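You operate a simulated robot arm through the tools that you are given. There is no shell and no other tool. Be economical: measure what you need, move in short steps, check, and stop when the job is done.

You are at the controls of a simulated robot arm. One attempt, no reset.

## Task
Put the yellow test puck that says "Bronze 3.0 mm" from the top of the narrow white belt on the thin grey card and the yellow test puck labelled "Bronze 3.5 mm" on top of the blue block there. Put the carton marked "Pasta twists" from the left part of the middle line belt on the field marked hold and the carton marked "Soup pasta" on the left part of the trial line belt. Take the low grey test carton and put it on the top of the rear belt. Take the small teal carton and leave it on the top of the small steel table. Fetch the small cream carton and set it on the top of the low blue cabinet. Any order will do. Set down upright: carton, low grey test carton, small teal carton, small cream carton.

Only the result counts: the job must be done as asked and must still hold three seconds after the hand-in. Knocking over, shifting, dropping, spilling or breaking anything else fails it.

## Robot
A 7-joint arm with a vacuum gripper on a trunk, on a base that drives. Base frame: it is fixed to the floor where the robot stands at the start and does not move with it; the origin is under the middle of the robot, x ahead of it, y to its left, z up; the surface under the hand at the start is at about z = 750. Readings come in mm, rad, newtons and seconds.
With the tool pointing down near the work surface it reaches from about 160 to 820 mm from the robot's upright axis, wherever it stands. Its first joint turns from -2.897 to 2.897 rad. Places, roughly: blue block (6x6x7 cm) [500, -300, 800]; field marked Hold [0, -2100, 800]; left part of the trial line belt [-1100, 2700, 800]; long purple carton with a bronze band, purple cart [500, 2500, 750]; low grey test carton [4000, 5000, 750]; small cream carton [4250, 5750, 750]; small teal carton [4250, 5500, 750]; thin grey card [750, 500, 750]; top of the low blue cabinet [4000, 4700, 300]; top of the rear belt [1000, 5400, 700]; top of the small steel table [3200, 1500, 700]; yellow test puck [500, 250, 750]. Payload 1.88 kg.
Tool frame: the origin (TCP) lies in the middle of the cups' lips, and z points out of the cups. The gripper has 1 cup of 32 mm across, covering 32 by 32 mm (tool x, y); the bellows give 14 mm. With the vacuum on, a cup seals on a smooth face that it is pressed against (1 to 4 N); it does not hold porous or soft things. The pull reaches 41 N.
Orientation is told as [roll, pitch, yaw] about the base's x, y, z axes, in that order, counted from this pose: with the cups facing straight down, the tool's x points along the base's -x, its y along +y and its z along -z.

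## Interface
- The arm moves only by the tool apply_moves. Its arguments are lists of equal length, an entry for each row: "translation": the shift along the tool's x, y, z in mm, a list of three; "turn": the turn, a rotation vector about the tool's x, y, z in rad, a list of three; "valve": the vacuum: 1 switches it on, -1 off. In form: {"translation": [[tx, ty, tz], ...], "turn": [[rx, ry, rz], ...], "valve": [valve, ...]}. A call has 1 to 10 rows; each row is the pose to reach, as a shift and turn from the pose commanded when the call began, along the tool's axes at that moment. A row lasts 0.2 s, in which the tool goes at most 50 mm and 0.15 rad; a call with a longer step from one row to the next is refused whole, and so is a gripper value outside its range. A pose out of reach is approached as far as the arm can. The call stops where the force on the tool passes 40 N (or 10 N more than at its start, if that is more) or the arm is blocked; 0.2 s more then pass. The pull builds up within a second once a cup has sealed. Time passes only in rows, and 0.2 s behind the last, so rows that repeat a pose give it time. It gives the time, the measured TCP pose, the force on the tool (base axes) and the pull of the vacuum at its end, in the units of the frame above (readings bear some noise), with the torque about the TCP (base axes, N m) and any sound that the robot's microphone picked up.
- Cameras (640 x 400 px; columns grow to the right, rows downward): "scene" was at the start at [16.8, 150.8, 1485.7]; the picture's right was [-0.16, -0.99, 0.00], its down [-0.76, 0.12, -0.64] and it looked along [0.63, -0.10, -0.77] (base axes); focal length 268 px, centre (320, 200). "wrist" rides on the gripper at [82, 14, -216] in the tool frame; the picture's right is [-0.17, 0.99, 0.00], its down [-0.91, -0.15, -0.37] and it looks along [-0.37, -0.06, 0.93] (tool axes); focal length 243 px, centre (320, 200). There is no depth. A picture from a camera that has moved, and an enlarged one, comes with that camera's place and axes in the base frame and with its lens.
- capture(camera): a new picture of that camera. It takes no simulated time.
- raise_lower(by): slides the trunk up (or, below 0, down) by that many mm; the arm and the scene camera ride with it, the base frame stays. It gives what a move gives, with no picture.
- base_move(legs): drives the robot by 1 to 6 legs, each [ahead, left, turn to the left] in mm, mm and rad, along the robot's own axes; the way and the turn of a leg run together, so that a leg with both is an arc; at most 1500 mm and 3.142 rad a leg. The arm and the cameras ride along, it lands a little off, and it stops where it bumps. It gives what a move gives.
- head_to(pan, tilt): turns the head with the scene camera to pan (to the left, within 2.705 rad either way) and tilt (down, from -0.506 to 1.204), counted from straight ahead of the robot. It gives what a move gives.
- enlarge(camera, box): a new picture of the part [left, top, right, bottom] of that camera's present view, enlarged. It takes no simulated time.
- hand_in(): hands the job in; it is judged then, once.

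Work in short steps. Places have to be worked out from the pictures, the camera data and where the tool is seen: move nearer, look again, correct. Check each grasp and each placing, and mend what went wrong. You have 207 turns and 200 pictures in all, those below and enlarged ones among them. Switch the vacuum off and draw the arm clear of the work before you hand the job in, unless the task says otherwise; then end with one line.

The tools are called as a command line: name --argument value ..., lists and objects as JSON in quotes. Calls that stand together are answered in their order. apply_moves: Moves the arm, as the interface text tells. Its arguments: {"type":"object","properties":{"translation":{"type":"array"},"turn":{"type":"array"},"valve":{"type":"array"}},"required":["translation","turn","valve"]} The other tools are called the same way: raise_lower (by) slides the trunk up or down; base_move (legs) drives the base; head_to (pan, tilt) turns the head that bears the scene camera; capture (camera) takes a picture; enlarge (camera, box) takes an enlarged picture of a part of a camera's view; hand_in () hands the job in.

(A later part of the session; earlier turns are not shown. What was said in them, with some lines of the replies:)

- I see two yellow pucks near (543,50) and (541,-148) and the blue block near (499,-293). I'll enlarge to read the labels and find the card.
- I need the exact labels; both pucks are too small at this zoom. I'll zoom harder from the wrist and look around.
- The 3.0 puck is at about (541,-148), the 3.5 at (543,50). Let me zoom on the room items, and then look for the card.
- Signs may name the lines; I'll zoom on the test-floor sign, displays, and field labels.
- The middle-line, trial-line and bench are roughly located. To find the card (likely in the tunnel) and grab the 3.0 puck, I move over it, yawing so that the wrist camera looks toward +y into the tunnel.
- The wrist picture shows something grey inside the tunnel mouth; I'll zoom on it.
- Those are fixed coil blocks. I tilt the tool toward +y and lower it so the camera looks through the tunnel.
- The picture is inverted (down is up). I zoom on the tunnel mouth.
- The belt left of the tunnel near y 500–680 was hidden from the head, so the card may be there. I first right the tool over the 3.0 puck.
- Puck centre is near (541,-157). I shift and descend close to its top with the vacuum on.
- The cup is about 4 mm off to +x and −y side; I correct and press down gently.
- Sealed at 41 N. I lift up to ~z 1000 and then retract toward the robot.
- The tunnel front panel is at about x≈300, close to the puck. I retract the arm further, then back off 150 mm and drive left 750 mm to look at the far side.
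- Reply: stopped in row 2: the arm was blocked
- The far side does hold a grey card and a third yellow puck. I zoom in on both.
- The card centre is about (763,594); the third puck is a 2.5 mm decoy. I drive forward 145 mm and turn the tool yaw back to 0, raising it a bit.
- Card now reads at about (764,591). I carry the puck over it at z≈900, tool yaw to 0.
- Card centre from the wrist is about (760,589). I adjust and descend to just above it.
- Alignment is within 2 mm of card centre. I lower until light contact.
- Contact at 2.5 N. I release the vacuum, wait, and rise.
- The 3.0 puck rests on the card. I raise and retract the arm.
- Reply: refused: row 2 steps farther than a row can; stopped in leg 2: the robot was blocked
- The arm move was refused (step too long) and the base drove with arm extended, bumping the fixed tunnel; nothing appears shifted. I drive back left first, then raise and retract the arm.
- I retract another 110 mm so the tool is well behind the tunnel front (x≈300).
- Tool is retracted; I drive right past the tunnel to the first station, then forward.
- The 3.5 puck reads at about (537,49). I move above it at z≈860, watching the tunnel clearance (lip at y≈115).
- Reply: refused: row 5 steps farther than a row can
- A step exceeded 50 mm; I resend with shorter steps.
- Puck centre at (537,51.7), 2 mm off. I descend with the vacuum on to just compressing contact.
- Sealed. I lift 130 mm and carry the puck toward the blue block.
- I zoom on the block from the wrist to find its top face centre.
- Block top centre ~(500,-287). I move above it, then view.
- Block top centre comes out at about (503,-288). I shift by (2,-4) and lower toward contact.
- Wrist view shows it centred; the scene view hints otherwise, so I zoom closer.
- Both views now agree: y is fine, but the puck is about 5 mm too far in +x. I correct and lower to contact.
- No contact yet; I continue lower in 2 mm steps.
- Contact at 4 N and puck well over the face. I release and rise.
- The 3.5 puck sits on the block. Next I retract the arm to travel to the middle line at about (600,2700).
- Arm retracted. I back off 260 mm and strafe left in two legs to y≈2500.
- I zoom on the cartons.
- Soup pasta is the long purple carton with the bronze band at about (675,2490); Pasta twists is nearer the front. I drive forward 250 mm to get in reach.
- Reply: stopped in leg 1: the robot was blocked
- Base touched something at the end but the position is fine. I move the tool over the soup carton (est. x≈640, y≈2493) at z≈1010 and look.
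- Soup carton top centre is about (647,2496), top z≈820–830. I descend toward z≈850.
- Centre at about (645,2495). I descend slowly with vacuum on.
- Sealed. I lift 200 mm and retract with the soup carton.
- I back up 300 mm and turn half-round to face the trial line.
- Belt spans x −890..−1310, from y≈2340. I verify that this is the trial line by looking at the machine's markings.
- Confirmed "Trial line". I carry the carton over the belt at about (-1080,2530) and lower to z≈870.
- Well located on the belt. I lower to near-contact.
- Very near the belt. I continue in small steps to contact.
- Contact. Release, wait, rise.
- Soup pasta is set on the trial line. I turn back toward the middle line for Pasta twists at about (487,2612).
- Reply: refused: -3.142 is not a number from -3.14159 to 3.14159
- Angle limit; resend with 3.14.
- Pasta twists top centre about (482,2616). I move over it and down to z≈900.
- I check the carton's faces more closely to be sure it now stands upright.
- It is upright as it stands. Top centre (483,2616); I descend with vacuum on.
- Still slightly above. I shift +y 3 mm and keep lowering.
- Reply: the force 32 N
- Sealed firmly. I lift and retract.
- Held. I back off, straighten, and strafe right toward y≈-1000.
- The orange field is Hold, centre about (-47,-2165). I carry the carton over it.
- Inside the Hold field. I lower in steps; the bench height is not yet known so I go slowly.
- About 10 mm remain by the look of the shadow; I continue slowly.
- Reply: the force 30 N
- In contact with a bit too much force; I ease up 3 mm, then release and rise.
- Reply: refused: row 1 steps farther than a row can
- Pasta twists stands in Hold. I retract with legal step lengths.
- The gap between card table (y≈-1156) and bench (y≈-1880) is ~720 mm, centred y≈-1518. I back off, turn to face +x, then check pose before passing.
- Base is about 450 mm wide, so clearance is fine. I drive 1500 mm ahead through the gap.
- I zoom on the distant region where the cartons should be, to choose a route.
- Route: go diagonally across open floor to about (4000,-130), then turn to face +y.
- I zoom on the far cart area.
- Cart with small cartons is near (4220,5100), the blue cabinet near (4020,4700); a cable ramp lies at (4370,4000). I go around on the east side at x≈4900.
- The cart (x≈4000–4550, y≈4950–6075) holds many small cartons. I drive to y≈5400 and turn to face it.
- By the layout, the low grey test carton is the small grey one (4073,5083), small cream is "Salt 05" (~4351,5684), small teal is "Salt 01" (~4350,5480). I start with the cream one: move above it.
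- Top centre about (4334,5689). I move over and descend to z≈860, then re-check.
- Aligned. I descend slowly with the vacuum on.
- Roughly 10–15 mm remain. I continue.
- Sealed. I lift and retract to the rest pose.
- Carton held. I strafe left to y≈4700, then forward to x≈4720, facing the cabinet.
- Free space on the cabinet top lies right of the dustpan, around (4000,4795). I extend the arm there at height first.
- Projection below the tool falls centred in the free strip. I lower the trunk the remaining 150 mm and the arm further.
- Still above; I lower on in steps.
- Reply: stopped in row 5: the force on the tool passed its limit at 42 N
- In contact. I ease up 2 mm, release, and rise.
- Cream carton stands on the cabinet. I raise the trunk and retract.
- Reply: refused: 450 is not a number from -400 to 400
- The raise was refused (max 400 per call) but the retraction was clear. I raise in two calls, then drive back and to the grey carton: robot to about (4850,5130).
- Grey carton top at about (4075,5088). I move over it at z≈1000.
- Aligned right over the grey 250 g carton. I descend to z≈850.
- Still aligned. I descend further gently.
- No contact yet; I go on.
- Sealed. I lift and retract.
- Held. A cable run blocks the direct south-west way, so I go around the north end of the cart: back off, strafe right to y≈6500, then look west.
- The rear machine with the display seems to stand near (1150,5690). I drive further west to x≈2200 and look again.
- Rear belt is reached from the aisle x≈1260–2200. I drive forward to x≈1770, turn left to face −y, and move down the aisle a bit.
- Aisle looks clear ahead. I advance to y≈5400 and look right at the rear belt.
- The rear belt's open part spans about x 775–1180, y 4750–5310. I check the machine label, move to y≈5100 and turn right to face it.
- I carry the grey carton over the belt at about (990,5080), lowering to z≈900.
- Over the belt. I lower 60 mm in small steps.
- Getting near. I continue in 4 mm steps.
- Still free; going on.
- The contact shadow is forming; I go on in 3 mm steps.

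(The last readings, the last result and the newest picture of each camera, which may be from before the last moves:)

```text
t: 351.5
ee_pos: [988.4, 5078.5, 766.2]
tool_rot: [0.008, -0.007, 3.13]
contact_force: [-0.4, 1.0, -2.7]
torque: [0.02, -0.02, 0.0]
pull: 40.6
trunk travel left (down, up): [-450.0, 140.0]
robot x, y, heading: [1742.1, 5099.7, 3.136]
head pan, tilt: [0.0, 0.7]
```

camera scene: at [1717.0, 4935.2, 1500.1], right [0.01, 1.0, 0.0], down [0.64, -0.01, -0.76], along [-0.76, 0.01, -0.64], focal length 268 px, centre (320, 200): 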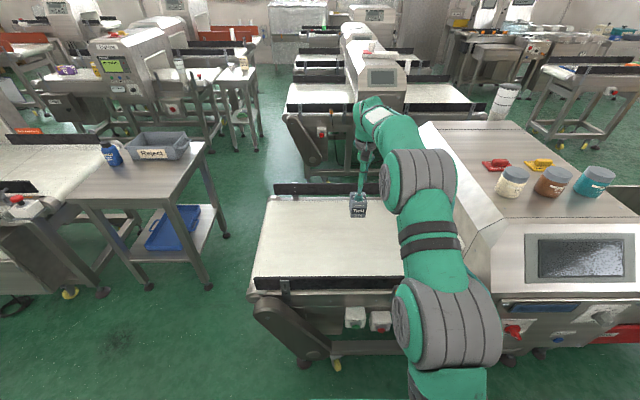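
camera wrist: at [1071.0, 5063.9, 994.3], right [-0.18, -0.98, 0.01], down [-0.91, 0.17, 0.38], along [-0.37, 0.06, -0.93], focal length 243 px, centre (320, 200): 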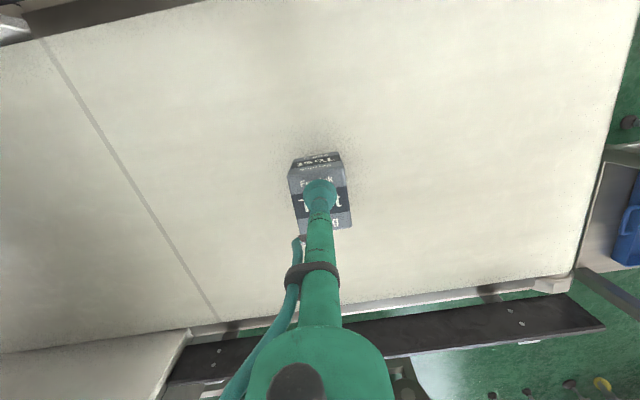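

apply_moves --translation '[[0, 0, 3], [0, 0, 6], [0, 0, 9], [0, 0, 12]]' --turn '[[0, 0, 0], [0, 0, 0], [0, 0, 0], [0, 0, 0]]' --valve '[1, 1, 1, 1]'

enlarge --camera "scene" --box '[335, 195, 395, 245]'

```text
t: 352.5
ee_pos: [987.6, 5078.4, 755.8]
tool_rot: [0.006, -0.005, 3.131]
contact_force: [-0.1, 0.0, -2.8]
torque: [0.02, -0.02, 0.02]
pull: 40.7
trunk travel left (down, up): [-450.0, 140.0]
robot x, y, heading: [1744.0, 5102.7, 3.133]
head pan, tilt: [0.0, 0.7]
```

```text
8.00 times, centred on (365, 220) of scene
camera zoom: at [1717.3, 4935.2, 1500.1], right [0.01, 1.0, 0.0], down [0.64, -0.01, -0.76], along [-0.76, 0.01, -0.64], focal length 2143 px, centre (-40, 40)
```

zoom: 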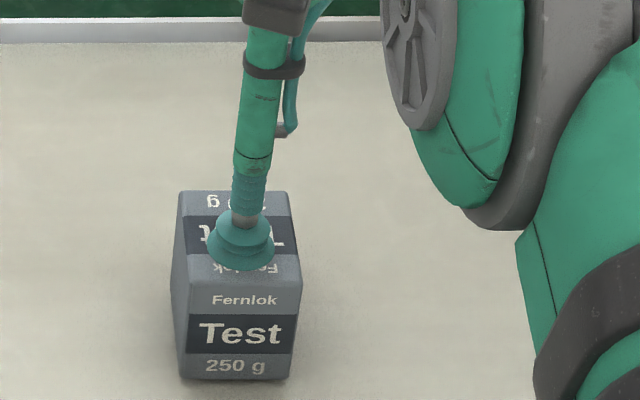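

The shadow now nearly meets the base. A few more mm.

apply_moves --translation '[[0, 0, 2], [0, 0, 4], [0, 0, 6], [0, 0, 7]]' --turn '[[0, 0, 0], [0, 0, 0], [0, 0, 0], [0, 0, 0]]' --valve '[1, 1, 1, 1]'

```text
t: 353.5
ee_pos: [986.7, 5079.0, 750.7]
tool_rot: [0.008, -0.011, 3.129]
contact_force: [0.8, -0.7, 8.5]
torque: [0.13, 0.0, -0.06]
pull: 40.5
trunk travel left (down, up): [-450.0, 140.0]
robot x, y, heading: [1740.8, 5102.1, 3.131]
head pan, tilt: [0.0, 0.7]
```

Contact. I release, wait, and rise, then retract.

apply_moves --translation '[[0, 0, -1], [0, 0, -1], [0, 0, -1], [0, 0, -1], [0, 0, -1], [0, 0, -12], [0, 0, -60], [0, 0, -108], [0, 0, -156], [0, 0, -204]]' --turn '[[0, 0, 0], [0, 0, 0], [0, 0, 0], [0, 0, 0], [0, 0, 0], [0, 0, 0], [0, 0, 0], [0, 0, 0], [0, 0, 0], [0, 0, 0]]' --valve '[-1, -1, -1, -1, -1, -1, -1, -1, -1, -1]'

apply_moves --translation '[[30, 0, -38], [72, -5, -60], [116, -10, -60], [160, -15, -60], [204, -20, -60], [248, -25, -60], [300, -35, -60]]' --turn '[[0, 0, 0], [0, 0, 0], [0, 0, 0], [0, 0, 0], [0, 0, 0], [0, 0, 0], [0, 0, 0]]' --valve '[-1, -1, -1, -1, -1, -1, -1]'

enlarge --camera "scene" --box '[250, 150, 480, 300]'

```text
t: 355.7
ee_pos: [990.5, 5079.5, 950.6]
tool_rot: [0.005, -0.005, 3.13]
contact_force: [-0.1, -0.4, -0.2]
torque: [0.0, 0.01, -0.03]
pull: 0.1
trunk travel left (down, up): [-450.0, 140.0]
robot x, y, heading: [1743.9, 5098.0, 3.134]
head pan, tilt: [0.0, 0.7]
```

```text
refused: row 7 steps farther than a row can; nothing moved
```

```text
2.67 times, centred on (365, 225) of scene
camera zoom: at [1717.3, 4935.2, 1500.0], right [0.01, 1.0, 0.0], down [0.64, -0.01, -0.76], along [-0.76, 0.01, -0.64], focal length 714 px, centre (200, 133)
```

zoom: 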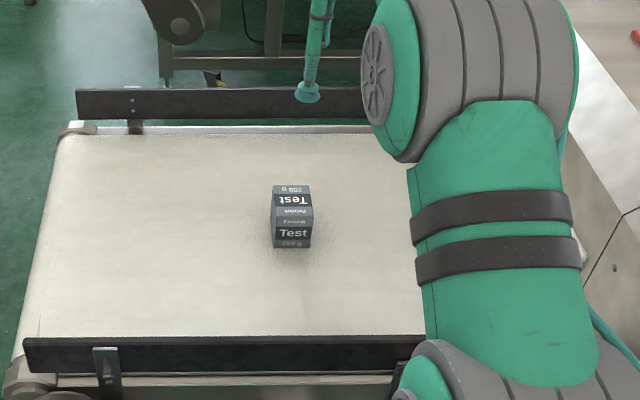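

Grey carton stands on the rear belt. I retract with legal steps.

apply_moves --translation '[[28, 0, -38], [70, -5, -60], [114, -10, -65], [158, -15, -70], [202, -20, -70], [246, -25, -70], [290, -30, -70]]' --turn '[[0, 0, 0], [0, 0, 0], [0, 0, 0], [0, 0, 0], [0, 0, 0], [0, 0, 0], [0, 0, 0]]' --valve '[-1, -1, -1, -1, -1, -1, -1]'

head_to --pan 2.0 --tilt 0.4

capture --camera "scene"

```text
t: 357.3
ee_pos: [1280.7, 5108.5, 1017.7]
tool_rot: [0.007, -0.007, 3.129]
contact_force: [0.4, -0.6, 0.3]
torque: [-0.01, 0.02, 0.0]
pull: 0.1
trunk travel left (down, up): [-450.0, 140.0]
robot x, y, heading: [1742.1, 5102.3, 3.138]
head pan, tilt: [0.0, 0.7]
```

```text
t: 359.3
ee_pos: [1279.7, 5108.2, 1016.9]
tool_rot: [0.007, -0.006, 3.128]
contact_force: [-0.6, 0.2, 0.0]
torque: [-0.02, -0.01, 0.0]
pull: 0.1
trunk travel left (down, up): [-450.0, 140.0]
robot x, y, heading: [1741.9, 5097.6, 3.13]
head pan, tilt: [2.0, 0.4]
```

```text
59 pictures are left
camera scene: at [1840.2, 4849.9, 1526.9], right [-0.91, -0.41, 0.0], down [-0.16, 0.36, -0.92], along [0.38, -0.84, -0.39], focal length 268 px, centre (320, 200)
```

scene: 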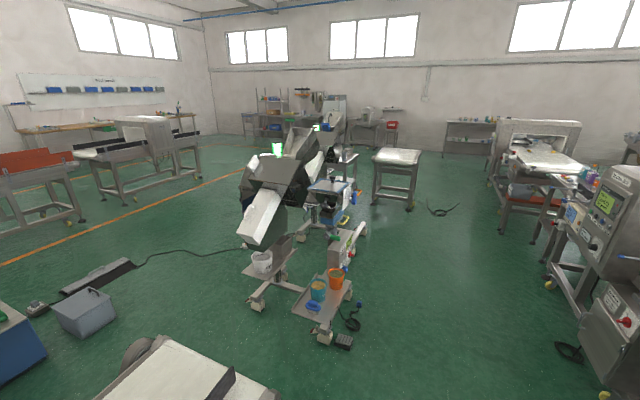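

I leave the aisle as I came: turn left to face −y, then back out north to y≈7200.

base_move --legs '[[0, 0, 1.58], [-1050, 0, 0], [-1050, 0, 0], [0, 0, 1.571]]'

head_to --pan 0 --tilt 0.4

capture --camera "scene"

```text
t: 377.4
ee_pos: [2194.2, 7202.5, 1016.8]
tool_rot: [0.006, -0.005, 0.012]
contact_force: [0.5, 0.0, 0.2]
torque: [-0.02, 0.01, -0.02]
pull: 0.0
trunk travel left (down, up): [-450.0, 140.0]
robot x, y, heading: [1727.1, 7201.6, 0.017]
head pan, tilt: [2.0, 0.4]
```

```text
t: 379.3
ee_pos: [2194.8, 7203.0, 1016.2]
tool_rot: [0.007, -0.005, 0.011]
contact_force: [0.6, 0.2, 0.7]
torque: [0.02, 0.01, 0.0]
pull: 0.1
trunk travel left (down, up): [-450.0, 140.0]
robot x, y, heading: [1732.4, 7200.9, 0.017]
head pan, tilt: [0.0, 0.4]
```

```text
58 pictures are left
camera scene: at [1762.5, 7364.3, 1526.9], right [0.01, -1.0, 0.0], down [-0.39, -0.01, -0.92], along [0.92, 0.01, -0.39], focal length 268 px, centre (320, 200)
```

scene: 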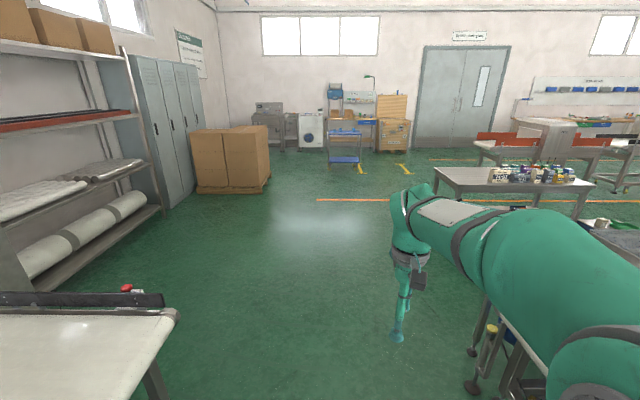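

Clear ahead along y≈7200. I drive east to x≈5050, then to y≈6600, and turn around to face −x.

base_move --legs '[[0, 0, -0.017], [1500, 0, 0], [1500, 0, 0], [300, 0, 0], [0, 0, -3.1], [0, 1500, 0]]'

head_to --pan 0 --tilt 0.7

capture --camera "scene"

```text
t: 410.0
ee_pos: [4532.1, 5721.6, 1017.3]
tool_rot: [0.008, -0.005, 3.126]
contact_force: [0.1, 0.3, -0.9]
torque: [-0.02, -0.02, -0.03]
pull: 0.1
trunk travel left (down, up): [-450.0, 140.0]
robot x, y, heading: [4996.5, 5713.6, 3.13]
head pan, tilt: [0.0, 0.4]
```

```text
t: 410.8
ee_pos: [4532.8, 5721.2, 1017.2]
tool_rot: [0.007, -0.006, 3.126]
contact_force: [0.5, 0.1, 0.5]
torque: [0.02, 0.0, 0.0]
pull: 0.0
trunk travel left (down, up): [-450.0, 140.0]
robot x, y, heading: [4997.8, 5709.7, 3.131]
head pan, tilt: [0.0, 0.7]
```

```text
57 pictures are left
camera scene: at [4969.2, 5546.0, 1500.1], right [0.01, 1.0, 0.0], down [0.64, -0.01, -0.77], along [-0.77, 0.01, -0.64], focal length 268 px, centre (320, 200)
```

scene: 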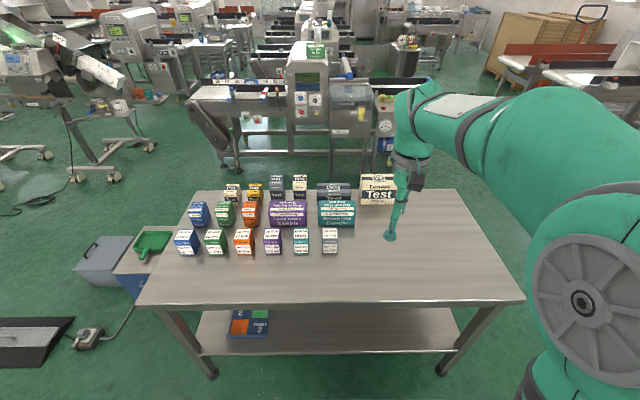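

I strafe left 180 mm to be nearer the teal carton (~(4335,5484)), then move the tool over it.

base_move --legs '[[0, 180, 0.01]]'

apply_moves --translation '[[-45, 10, 0], [-90, 20, 0], [-135, 30, 10], [-180, 40, 20], [-195, 50, 30]]' --turn '[[0, 0, 0], [0, 0, 0], [0, 0, 0], [0, 0, 0], [0, 0, 0]]' --valve '[-1, -1, -1, -1, -1]'

capture --camera "wrist"

```text
t: 412.3
ee_pos: [4531.3, 5535.6, 1016.9]
tool_rot: [0.007, -0.005, 3.134]
contact_force: [0.3, 0.3, 0.1]
torque: [-0.01, -0.01, 0.0]
pull: 0.0
trunk travel left (down, up): [-450.0, 140.0]
robot x, y, heading: [4995.6, 5532.3, 3.139]
head pan, tilt: [0.0, 0.7]
```

```text
t: 413.5
ee_pos: [4334.7, 5487.5, 986.7]
tool_rot: [0.005, -0.006, 3.135]
contact_force: [-0.2, 0.4, -0.4]
torque: [0.01, 0.01, 0.02]
pull: 0.1
trunk travel left (down, up): [-450.0, 140.0]
robot x, y, heading: [4991.1, 5530.2, 3.134]
head pan, tilt: [0.0, 0.7]
```

```text
56 pictures are left
camera wrist: at [4418.0, 5473.4, 1203.1], right [-0.17, -0.98, 0.01], down [-0.91, 0.16, 0.38], along [-0.37, 0.06, -0.93], focal length 243 px, centre (320, 200)
```

wrist: 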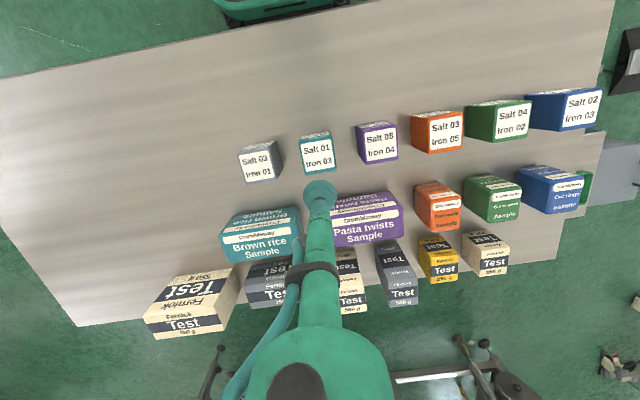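

enlarge --camera "wrist" --box '[270, 125, 370, 205]'

```text
5.00 times, centred on (320, 165) of wrist
camera zoom: at [4418.0, 5473.4, 1203.1], right [-0.17, -0.98, 0.01], down [-0.91, 0.16, 0.38], along [-0.37, 0.06, -0.93], focal length 1213 px, centre (320, 375)
```

zoom: 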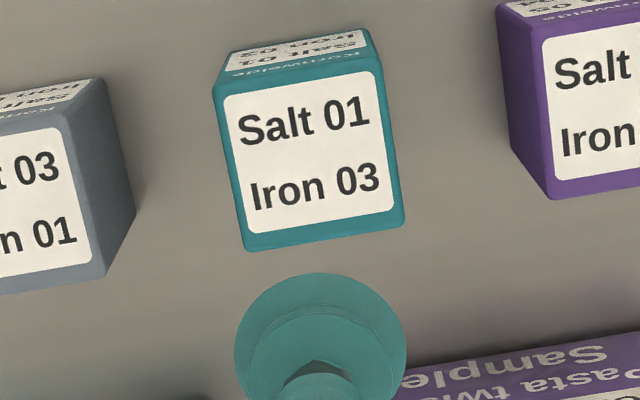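

Teal top centre about (4340,5488). I descend to z≈848.

apply_moves --translation '[[3, 0, 45], [5, -1, 90], [5, -1, 125], [5, -1, 138]]' --turn '[[0, 0, 0], [0, 0, 0], [0, 0, 0], [0, 0, 0]]' --valve '[1, 1, 1, 1]'

enlarge --camera "wrist" --box '[270, 140, 370, 220]'

```text
t: 414.5
ee_pos: [4339.9, 5487.6, 848.7]
tool_rot: [0.008, -0.005, 3.135]
contact_force: [0.2, 0.7, -0.2]
torque: [0.02, 0.05, 0.0]
pull: 0.0
trunk travel left (down, up): [-450.0, 140.0]
robot x, y, heading: [4993.6, 5528.0, 3.141]
head pan, tilt: [0.0, 0.7]
```

```text
5.00 times, centred on (320, 180) of wrist
camera zoom: at [4423.2, 5472.8, 1065.2], right [-0.17, -0.98, 0.01], down [-0.91, 0.16, 0.38], along [-0.37, 0.06, -0.93], focal length 1213 px, centre (320, 300)
```

zoom: 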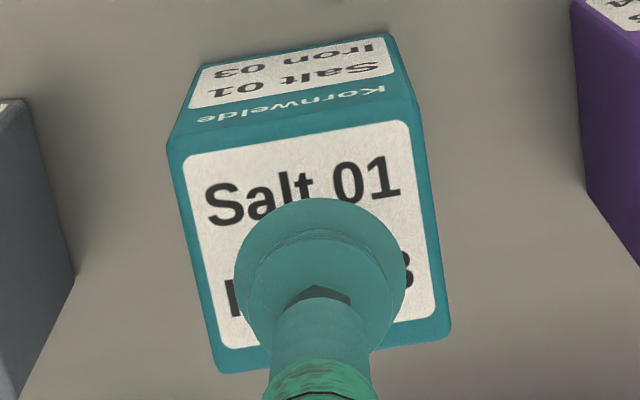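

Centred. I descend to contact.

apply_moves --translation '[[0, 0, 10], [0, 0, 19], [0, 0, 25], [0, 0, 28], [0, 0, 31], [0, 0, 31]]' --turn '[[0, 0, 0], [0, 0, 0], [0, 0, 0], [0, 0, 0], [0, 0, 0], [0, 0, 0]]' --valve '[1, 1, 1, 1, 1, 1]'

```text
t: 415.9
ee_pos: [4339.9, 5486.0, 819.4]
tool_rot: [0.009, -0.009, 3.135]
contact_force: [0.1, -2.2, 8.7]
torque: [0.13, -0.14, -0.07]
pull: 40.7
trunk travel left (down, up): [-450.0, 140.0]
robot x, y, heading: [4995.0, 5527.9, 3.141]
head pan, tilt: [0.0, 0.7]
```

Sealed. I lift and retract.

apply_moves --translation '[[0, 0, -10], [0, 0, -55], [0, 0, -100], [0, 0, -145], [0, 0, -190], [25, -5, -205], [70, -15, -205], [115, -25, -205], [160, -35, -205], [200, -45, -205]]' --turn '[[0, 0, 0], [0, 0, 0], [0, 0, 0], [0, 0, 0], [0, 0, 0], [0, 0, 0], [0, 0, 0], [0, 0, 0], [0, 0, 0], [0, 0, 0]]' --valve '[1, 1, 1, 1, 1, 1, 1, 1, 1, 1]'

capture --camera "wrist"

```text
t: 418.1
ee_pos: [4543.0, 5534.1, 1021.7]
tool_rot: [0.006, -0.007, 3.136]
contact_force: [0.0, -0.2, -1.5]
torque: [-0.02, -0.04, 0.03]
pull: 40.5
trunk travel left (down, up): [-450.0, 140.0]
robot x, y, heading: [4995.6, 5526.3, 3.139]
head pan, tilt: [0.0, 0.7]
```

```text
53 pictures are left
camera wrist: at [4627.0, 5519.2, 1237.4], right [-0.17, -0.98, 0.01], down [-0.91, 0.16, 0.38], along [-0.38, 0.06, -0.93], focal length 243 px, centre (320, 200)
```

wrist: 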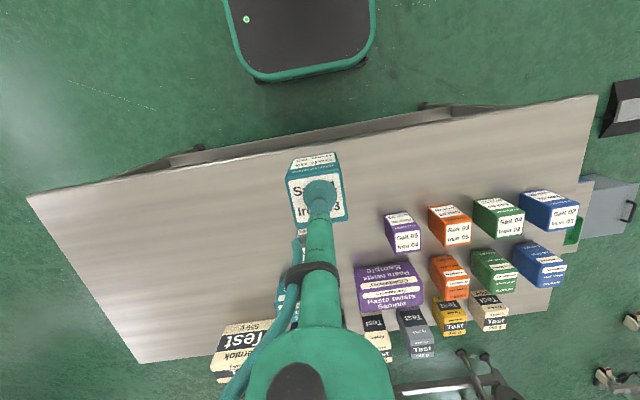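

Held. I drive south along x≈4995 to y≈430, turn to face +y.

base_move --legs '[[0, 1500, 0], [0, 1500, 0], [0, 1500, 0], [0, 600, 0], [0, 0, -1.57]]'

head_to --pan 0.5 --tilt 0.5

capture --camera "scene"

```text
t: 446.3
ee_pos: [4965.6, 907.7, 1022.6]
tool_rot: [0.006, -0.005, 1.563]
contact_force: [-0.2, 0.6, -0.4]
torque: [0.0, -0.06, -0.02]
pull: 40.4
trunk travel left (down, up): [-450.0, 140.0]
robot x, y, heading: [4963.9, 462.7, 1.57]
head pan, tilt: [0.0, 0.7]
```

```text
t: 447.2
ee_pos: [4965.5, 909.0, 1021.6]
tool_rot: [0.007, -0.005, 1.564]
contact_force: [0.2, -0.3, -0.8]
torque: [-0.03, -0.01, -0.02]
pull: 41.1
trunk travel left (down, up): [-450.0, 140.0]
robot x, y, heading: [4967.8, 455.3, 1.569]
head pan, tilt: [0.499, 0.499]
```

```text
52 pictures are left
camera scene: at [4756.4, 477.6, 1517.8], right [0.88, 0.47, 0.0], down [0.23, -0.42, -0.88], along [-0.42, 0.77, -0.48], focal length 268 px, centre (320, 200)
```

scene: 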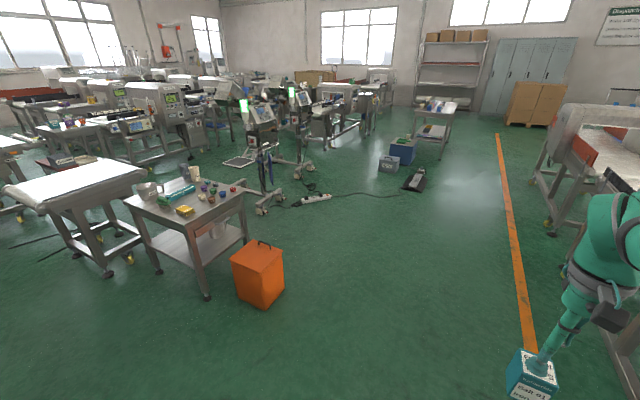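

Clear floor to the west. I strafe left to x≈3190 in front of the small steel table.

base_move --legs '[[0, 1500, 0], [0, 270, 0]]'

head_to --pan 0.0 --tilt 0.8

capture --camera "scene"

capture --camera "wrist"

```text
t: 456.2
ee_pos: [3186.5, 917.7, 1021.3]
tool_rot: [0.008, -0.006, 1.566]
contact_force: [0.1, 0.3, -1.5]
torque: [0.04, 0.02, 0.0]
pull: 40.8
trunk travel left (down, up): [-450.0, 140.0]
robot x, y, heading: [3185.6, 460.8, 1.568]
head pan, tilt: [0.499, 0.499]
```

```text
t: 457.1
ee_pos: [3185.4, 915.5, 1021.7]
tool_rot: [0.008, -0.005, 1.567]
contact_force: [-1.1, 0.4, -2.0]
torque: [-0.02, 0.02, 0.01]
pull: 40.6
trunk travel left (down, up): [-450.0, 140.0]
robot x, y, heading: [3183.6, 464.3, 1.571]
head pan, tilt: [0.0, 0.799]
```

```text
51 pictures are left
camera scene: at [3021.1, 485.0, 1491.9], right [1.0, 0.0, 0.0], down [0.0, -0.72, -0.7], along [0.0, 0.7, -0.72], focal length 268 px, centre (320, 200)
```

scene: 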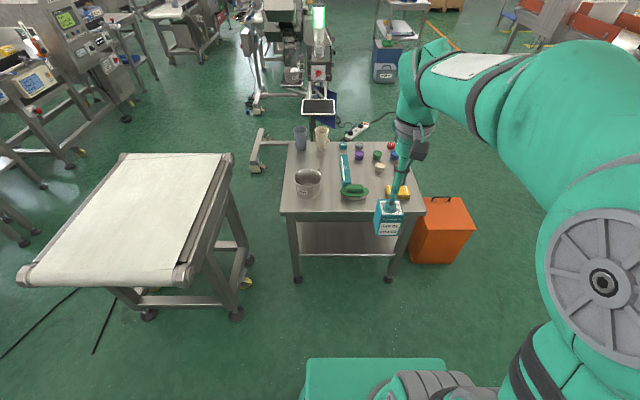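

```text
50 pictures are left
camera wrist: at [3173.7, 831.1, 1237.4], right [-0.99, 0.17, 0.01], down [0.16, 0.91, 0.38], along [0.06, 0.37, -0.93], focal length 243 px, centre (320, 200)
```

wrist: 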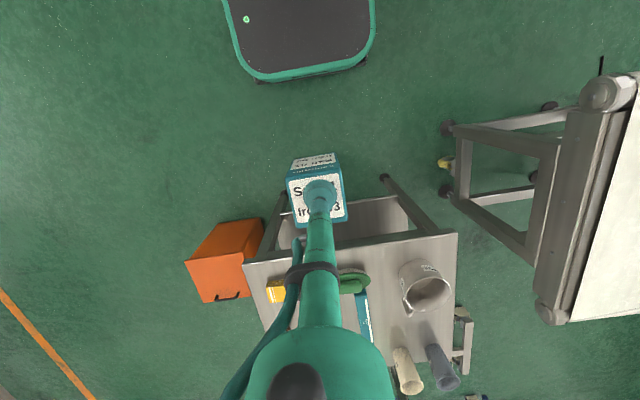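

enlarge --camera "scene" --box '[270, 120, 430, 230]'

```text
3.64 times, centred on (350, 175) of scene
camera zoom: at [3021.1, 485.0, 1491.9], right [1.0, 0.0, 0.0], down [0.0, -0.72, -0.7], along [0.0, 0.7, -0.72], focal length 974 px, centre (211, 291)
```

zoom: 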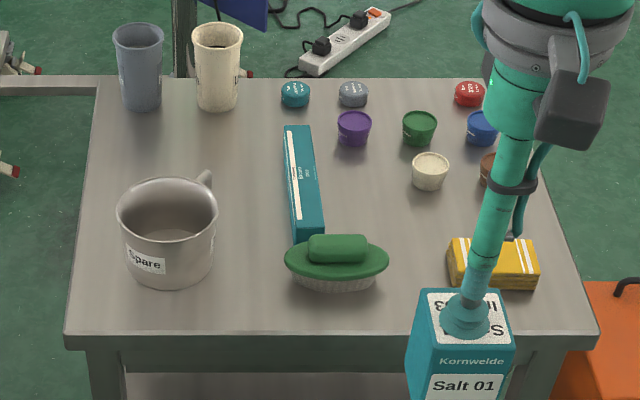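

The free spot is behind the mug and left of the teal box, about (3045,1440). I drive forward 250 mm to bring it in reach.

base_move --legs '[[250, 60, 0]]'

capture --camera "wrist"

capture --camera "scene"

```text
t: 459.0
ee_pos: [3125.4, 1168.5, 1021.0]
tool_rot: [0.007, -0.005, 1.567]
contact_force: [0.1, 0.0, -0.8]
torque: [0.02, 0.03, 0.01]
pull: 40.7
trunk travel left (down, up): [-450.0, 140.0]
robot x, y, heading: [3123.9, 717.7, 1.571]
head pan, tilt: [0.0, 0.799]
```

```text
48 pictures are left
camera wrist: at [3113.7, 1084.1, 1237.3], right [-0.99, 0.17, 0.01], down [0.16, 0.91, 0.38], along [0.06, 0.37, -0.93], focal length 243 px, centre (320, 200)
```

wrist: 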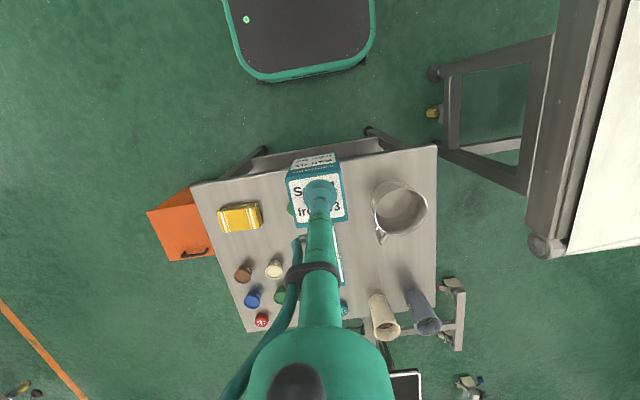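

```text
47 pictures are left
camera scene: at [2961.1, 738.0, 1491.8], right [1.0, 0.0, 0.0], down [0.0, -0.72, -0.7], along [0.0, 0.7, -0.72], focal length 268 px, centre (320, 200)
```

scene: 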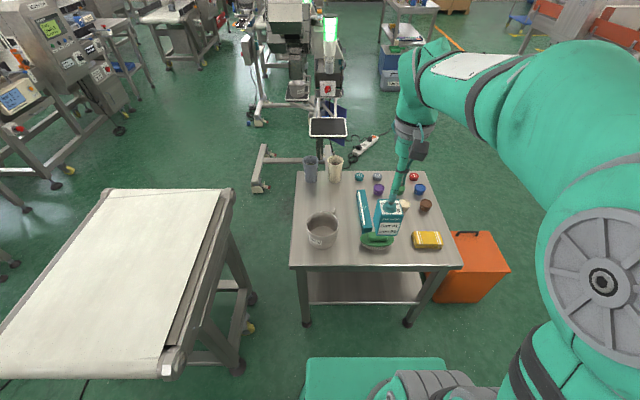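

Spot confirmed at about (3048,1455). I move over it at height, then lower some.

apply_moves --translation '[[-41, 11, 0], [-82, 22, 0], [-123, 33, 0], [-164, 44, 0], [-205, 55, 0], [-246, 66, 0], [-287, 78, 0], [-287, 78, 40], [-287, 78, 80], [-287, 78, 110]]' --turn '[[0, 0, 0], [0, 0, 0], [0, 0, 0], [0, 0, 0], [0, 0, 0], [0, 0, 0], [0, 0, 0], [0, 0, 0], [0, 0, 0], [0, 0, 0]]' --valve '[1, 1, 1, 1, 1, 1, 1, 1, 1, 1]'

capture --camera "wrist"

enlarge --camera "scene" --box '[280, 140, 440, 260]'

```text
t: 461.2
ee_pos: [3046.2, 1456.9, 913.3]
tool_rot: [0.007, -0.005, 1.568]
contact_force: [-0.5, 0.1, 0.0]
torque: [-0.04, 0.01, 0.03]
pull: 40.3
trunk travel left (down, up): [-450.0, 140.0]
robot x, y, heading: [3125.8, 715.1, 1.568]
head pan, tilt: [0.0, 0.799]
```

```text
46 pictures are left
camera wrist: at [3034.3, 1372.7, 1128.7], right [-0.99, 0.17, 0.01], down [0.16, 0.91, 0.38], along [0.06, 0.37, -0.93], focal length 243 px, centre (320, 200)
```

wrist: 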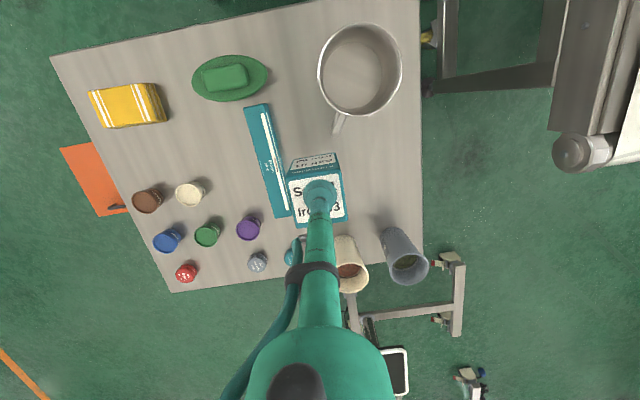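

```text
3.33 times, centred on (360, 200) of scene
camera zoom: at [2961.1, 738.3, 1491.9], right [1.0, 0.0, 0.0], down [0.0, -0.72, -0.7], along [0.0, 0.7, -0.72], focal length 893 px, centre (187, 200)
```

zoom: 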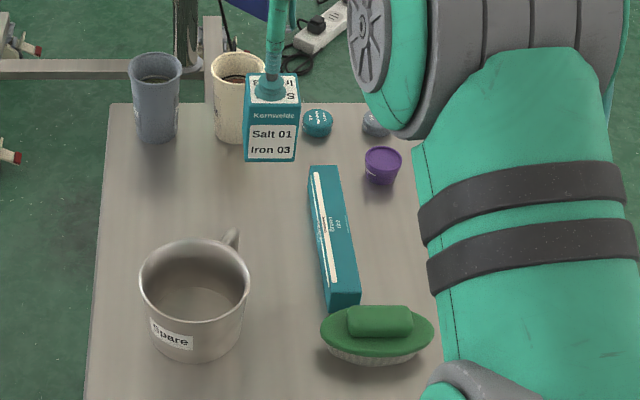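

The mug handle tip is ~16 mm from where the carton would stand, so I shift 20 mm back and 6 mm right, then lower.

apply_moves --translation '[[-20, -6, 0], [-20, -6, 25], [-20, -6, 50], [-20, -6, 75]]' --turn '[[0, 0, 0], [0, 0, 0], [0, 0, 0], [0, 0, 0]]' --valve '[1, 1, 1, 1]'

capture --camera "wrist"

enlarge --camera "scene" --box '[300, 140, 400, 220]'

```text
t: 462.2
ee_pos: [3054.1, 1476.3, 839.2]
tool_rot: [0.007, -0.007, 1.57]
contact_force: [0.2, 0.0, -1.4]
torque: [0.0, 0.0, 0.01]
pull: 40.8
trunk travel left (down, up): [-450.0, 140.0]
robot x, y, heading: [3126.3, 718.8, 1.57]
head pan, tilt: [0.0, 0.799]
```

```text
44 pictures are left
camera wrist: at [3041.0, 1391.3, 1054.3], right [-0.99, 0.17, 0.01], down [0.16, 0.91, 0.38], along [0.06, 0.38, -0.93], focal length 243 px, centre (320, 200)
```

wrist: 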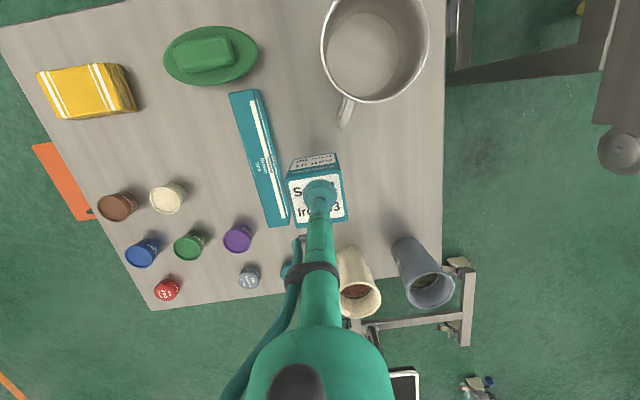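

```text
5.00 times, centred on (350, 180) of scene
camera zoom: at [2961.1, 738.0, 1491.9], right [1.0, 0.0, 0.0], down [0.0, -0.72, -0.7], along [0.0, 0.7, -0.72], focal length 1339 px, centre (170, 300)
```

zoom: 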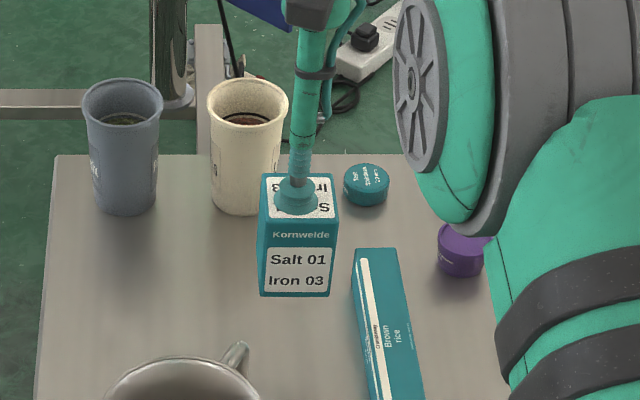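

Clearances are good. I lower on.

apply_moves --translation '[[0, 0, 10], [0, 0, 20], [0, 0, 26], [0, 0, 30]]' --turn '[[0, 0, 0], [0, 0, 0], [0, 0, 0], [0, 0, 0]]' --valve '[1, 1, 1, 1]'

enlarge --camera "scene" --box '[300, 140, 400, 220]'

```text
t: 463.2
ee_pos: [3052.1, 1477.5, 807.5]
tool_rot: [0.008, -0.004, 1.568]
contact_force: [0.2, -0.4, -1.6]
torque: [-0.04, 0.02, 0.01]
pull: 40.8
trunk travel left (down, up): [-450.0, 140.0]
robot x, y, heading: [3124.9, 721.1, 1.572]
head pan, tilt: [0.0, 0.799]
```

```text
5.00 times, centred on (350, 180) of scene
camera zoom: at [2961.1, 738.1, 1491.8], right [1.0, 0.0, 0.0], down [0.0, -0.72, -0.7], along [0.0, 0.7, -0.72], focal length 1339 px, centre (170, 300)
```

zoom: 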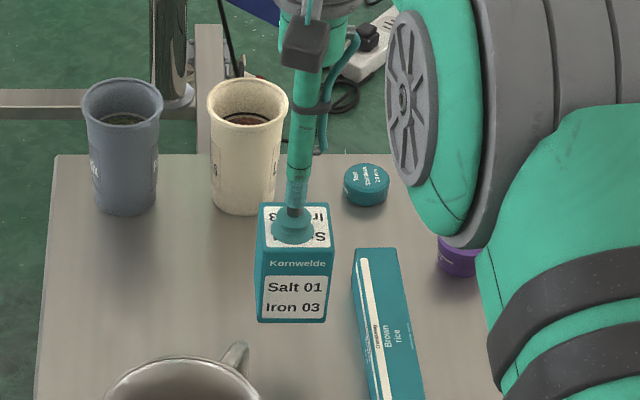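

Still above the table. Continuing in 4 mm steps.

apply_moves --translation '[[0, 0, 4], [0, 0, 8], [0, 0, 12], [0, 0, 16]]' --turn '[[0, 0, 0], [0, 0, 0], [0, 0, 0], [0, 0, 0]]' --valve '[1, 1, 1, 1]'

```text
t: 464.2
ee_pos: [3052.7, 1477.3, 792.6]
tool_rot: [0.007, -0.005, 1.568]
contact_force: [-0.4, 0.1, -0.4]
torque: [-0.03, -0.01, 0.0]
pull: 40.5
trunk travel left (down, up): [-450.0, 140.0]
robot x, y, heading: [3120.6, 720.2, 1.571]
head pan, tilt: [0.0, 0.799]
```

apply_moves --translation '[[0, 0, 3], [0, 0, 6], [0, 0, 9], [0, 0, 12]]' --turn '[[0, 0, 0], [0, 0, 0], [0, 0, 0], [0, 0, 0]]' --valve '[1, 1, 1, 1]'

enlarge --camera "scene" --box '[300, 140, 400, 220]'

```text
t: 465.2
ee_pos: [3053.8, 1477.9, 780.6]
tool_rot: [0.008, -0.006, 1.565]
contact_force: [-0.6, -0.5, -1.2]
torque: [0.01, -0.02, -0.01]
pull: 40.5
trunk travel left (down, up): [-450.0, 140.0]
robot x, y, heading: [3128.3, 719.3, 1.572]
head pan, tilt: [0.0, 0.799]
```

```text
5.00 times, centred on (350, 180) of scene
camera zoom: at [2961.1, 738.1, 1491.8], right [1.0, 0.0, 0.0], down [0.0, -0.72, -0.7], along [0.0, 0.7, -0.72], focal length 1339 px, centre (170, 300)
```

zoom: 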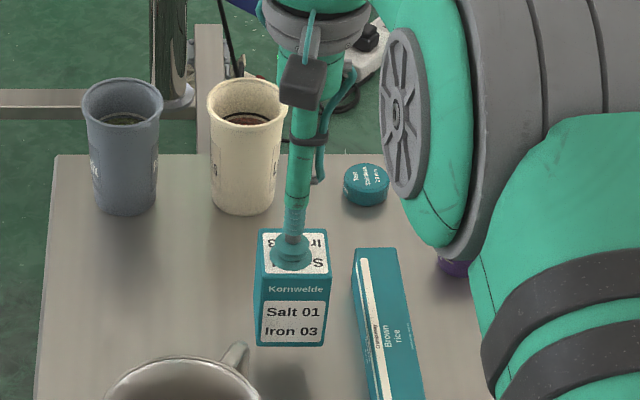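

Shadow lies a bit ahead; roughly 15–20 mm left.

apply_moves --translation '[[0, 0, 3], [0, 0, 6], [0, 0, 9], [0, 0, 11]]' --turn '[[0, 0, 0], [0, 0, 0], [0, 0, 0], [0, 0, 0]]' --valve '[1, 1, 1, 1]'

```text
t: 466.2
ee_pos: [3052.4, 1476.6, 770.0]
tool_rot: [0.006, -0.007, 1.568]
contact_force: [0.6, 0.1, -1.5]
torque: [0.04, 0.01, -0.01]
pull: 40.9
trunk travel left (down, up): [-450.0, 140.0]
robot x, y, heading: [3122.4, 718.6, 1.57]
head pan, tilt: [0.0, 0.799]
```

apply_moves --translation '[[0, 0, 3], [0, 0, 6], [0, 0, 8]]' --turn '[[0, 0, 0], [0, 0, 0], [0, 0, 0]]' --valve '[1, 1, 1]'

enlarge --camera "scene" --box '[310, 170, 390, 230]'

```text
t: 467.0
ee_pos: [3053.1, 1478.1, 762.0]
tool_rot: [0.005, -0.007, 1.566]
contact_force: [0.3, 0.2, -2.3]
torque: [0.02, 0.02, -0.01]
pull: 41.2
trunk travel left (down, up): [-450.0, 140.0]
robot x, y, heading: [3126.5, 717.7, 1.572]
head pan, tilt: [0.0, 0.799]
```

```text
6.67 times, centred on (350, 200) of scene
camera zoom: at [2961.1, 738.2, 1491.8], right [1.0, 0.0, 0.0], down [0.0, -0.72, -0.7], along [0.0, 0.7, -0.72], focal length 1786 px, centre (120, 200)
```

zoom: 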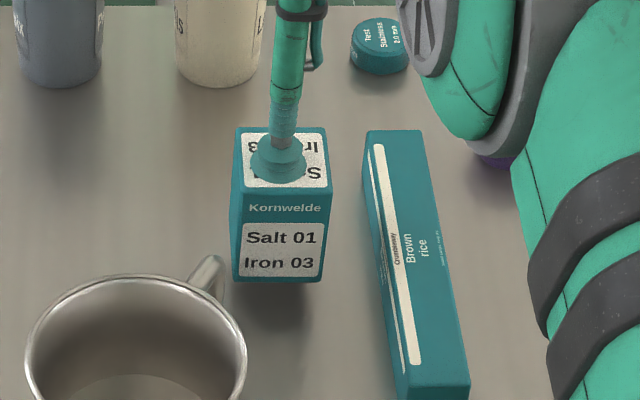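

A little shadow remains. Continuing.

apply_moves --translation '[[0, 0, 3], [0, 0, 6], [0, 0, 9], [0, 0, 10]]' --turn '[[0, 0, 0], [0, 0, 0], [0, 0, 0], [0, 0, 0]]' --valve '[1, 1, 1, 1]'

```text
t: 468.0
ee_pos: [3052.7, 1478.2, 752.9]
tool_rot: [0.006, -0.005, 1.567]
contact_force: [0.5, 0.1, -0.4]
torque: [-0.01, -0.01, 0.01]
pull: 41.1
trunk travel left (down, up): [-450.0, 140.0]
robot x, y, heading: [3123.7, 719.6, 1.568]
head pan, tilt: [0.0, 0.799]
```

apply_moves --translation '[[0, 0, 2], [0, 0, 4], [0, 0, 6], [0, 0, 6]]' --turn '[[0, 0, 0], [0, 0, 0], [0, 0, 0], [0, 0, 0]]' --valve '[1, 1, 1, 1]'

enlarge --camera "scene" --box '[310, 170, 390, 230]'

```text
t: 469.0
ee_pos: [3051.7, 1477.4, 744.6]
tool_rot: [0.007, -0.005, 1.567]
contact_force: [-1.0, -0.7, -1.4]
torque: [-0.04, 0.0, 0.0]
pull: 40.9
trunk travel left (down, up): [-450.0, 140.0]
robot x, y, heading: [3124.1, 716.9, 1.569]
head pan, tilt: [0.0, 0.799]
```

```text
6.67 times, centred on (350, 200) of scene
camera zoom: at [2961.1, 738.2, 1491.8], right [1.0, 0.0, 0.0], down [0.0, -0.72, -0.7], along [0.0, 0.7, -0.72], focal length 1786 px, centre (120, 200)
```

zoom: 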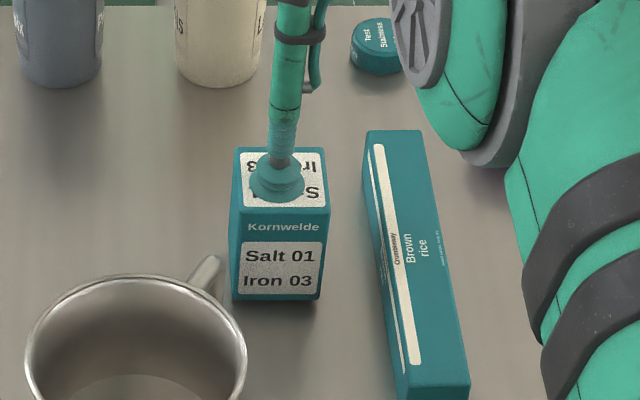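

Nearly down; continuing in 2 mm steps.

apply_moves --translation '[[0, 0, 2], [0, 0, 4], [0, 0, 6], [0, 0, 8], [0, 0, 8]]' --turn '[[0, 0, 0], [0, 0, 0], [0, 0, 0], [0, 0, 0], [0, 0, 0]]' --valve '[1, 1, 1, 1, 1]'

```text
t: 470.2
ee_pos: [3051.6, 1477.8, 740.8]
tool_rot: [0.008, -0.01, 1.566]
contact_force: [-0.8, -1.9, 8.8]
torque: [-0.11, -0.2, -0.09]
pull: 41.2
trunk travel left (down, up): [-450.0, 140.0]
robot x, y, heading: [3120.1, 720.1, 1.568]
head pan, tilt: [0.0, 0.799]
```

Contact. Release, wait, rise.

apply_moves --translation '[[0, 0, -1], [0, 0, -1], [0, 0, -1], [0, 0, -1], [0, 0, -1], [0, 0, -12], [0, 0, -60], [0, 0, -108], [0, 0, -156], [0, 0, -204]]' --turn '[[0, 0, 0], [0, 0, 0], [0, 0, 0], [0, 0, 0], [0, 0, 0], [0, 0, 0], [0, 0, 0], [0, 0, 0], [0, 0, 0], [0, 0, 0]]' --valve '[-1, -1, -1, -1, -1, -1, -1, -1, -1, -1]'

capture --camera "wrist"

enlarge --camera "scene" --box '[280, 140, 440, 260]'

```text
t: 472.4
ee_pos: [3054.4, 1476.3, 939.4]
tool_rot: [0.005, -0.005, 1.568]
contact_force: [-0.2, -0.5, 0.3]
torque: [-0.02, -0.01, 0.02]
pull: 0.0
trunk travel left (down, up): [-450.0, 140.0]
robot x, y, heading: [3125.4, 717.3, 1.572]
head pan, tilt: [0.0, 0.799]
```

```text
38 pictures are left
camera wrist: at [3042.1, 1391.9, 1156.1], right [-0.99, 0.17, 0.01], down [0.16, 0.91, 0.38], along [0.06, 0.37, -0.93], focal length 243 px, centre (320, 200)
```

wrist: 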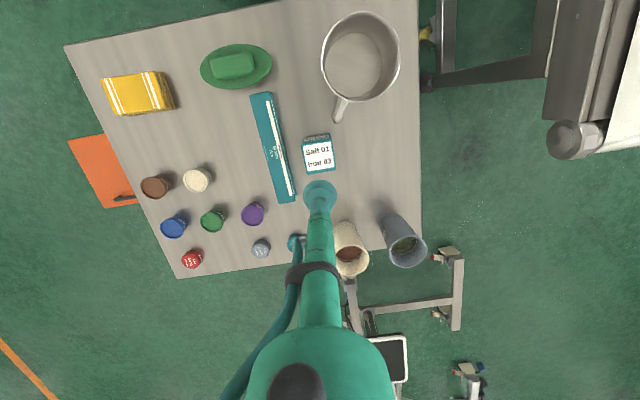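

```text
3.33 times, centred on (360, 200) of scene
camera zoom: at [2961.1, 738.3, 1491.8], right [1.0, 0.0, 0.0], down [0.0, -0.72, -0.7], along [0.0, 0.7, -0.72], focal length 893 px, centre (187, 200)
```

zoom: 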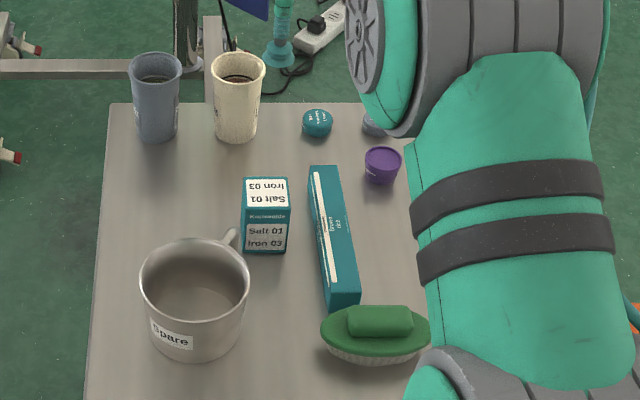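

All items are placed and the teal carton stands freely. I raise and retract the arm clear of the table.

apply_moves --translation '[[0, 0, -45], [0, 0, -80], [45, 0, -85], [90, 0, -85], [135, 0, -85], [180, 0, -85], [225, -10, -85], [270, -30, -85], [305, -50, -85]]' --turn '[[0, 0, 0], [0, 0, 0], [0, 0, 0], [0, 0, 0], [0, 0, 0], [0, 0, 0], [0, 0, 0], [0, 0, 0], [0, 0, 0]]' --valve '[-1, -1, -1, -1, -1, -1, -1, -1, -1]'

base_move --legs '[[-350, 0, 0]]'

capture --camera "scene"

```text
t: 474.4
ee_pos: [3105.7, 1169.6, 1023.9]
tool_rot: [0.008, -0.005, 1.567]
contact_force: [-1.6, 0.6, 0.1]
torque: [-0.03, 0.0, 0.02]
pull: 0.0
trunk travel left (down, up): [-450.0, 140.0]
robot x, y, heading: [3120.2, 718.3, 1.567]
head pan, tilt: [0.0, 0.799]
```

```text
t: 476.7
ee_pos: [3108.1, 820.0, 1024.1]
tool_rot: [0.007, -0.005, 1.555]
contact_force: [-0.5, -0.2, 0.3]
torque: [0.02, 0.03, -0.03]
pull: 0.0
trunk travel left (down, up): [-450.0, 140.0]
robot x, y, heading: [3120.7, 369.1, 1.559]
head pan, tilt: [0.0, 0.799]
```

```text
36 pictures are left
camera scene: at [2959.3, 388.6, 1491.8], right [1.0, -0.01, 0.0], down [-0.01, -0.72, -0.7], along [0.01, 0.7, -0.72], focal length 268 px, centre (320, 200)
```

scene: 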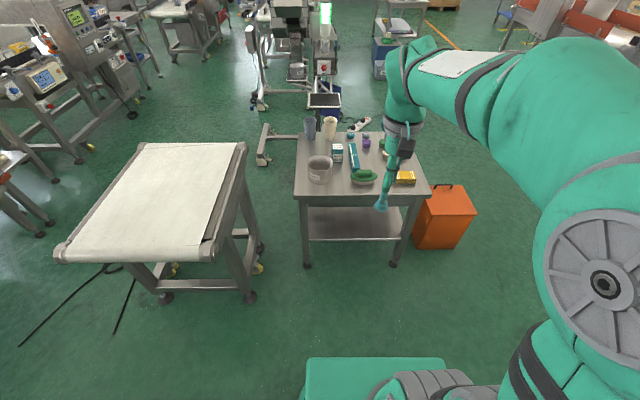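

Everything is in place, the vacuum is off and the arm is clear. I hand in.

hand_in

```text
The job is handed in.
```

The job is handed in: both pucks and all five cartons were placed as asked and were still standing where I put them when I last saw each one. Two bumps happened while driving: the extended arm touched the tunnel on the narrow belt, and the base touched the middle line. A picture after the tunnel bump showed the puck still on its card, and the pictures after each bump showed nothing moved.
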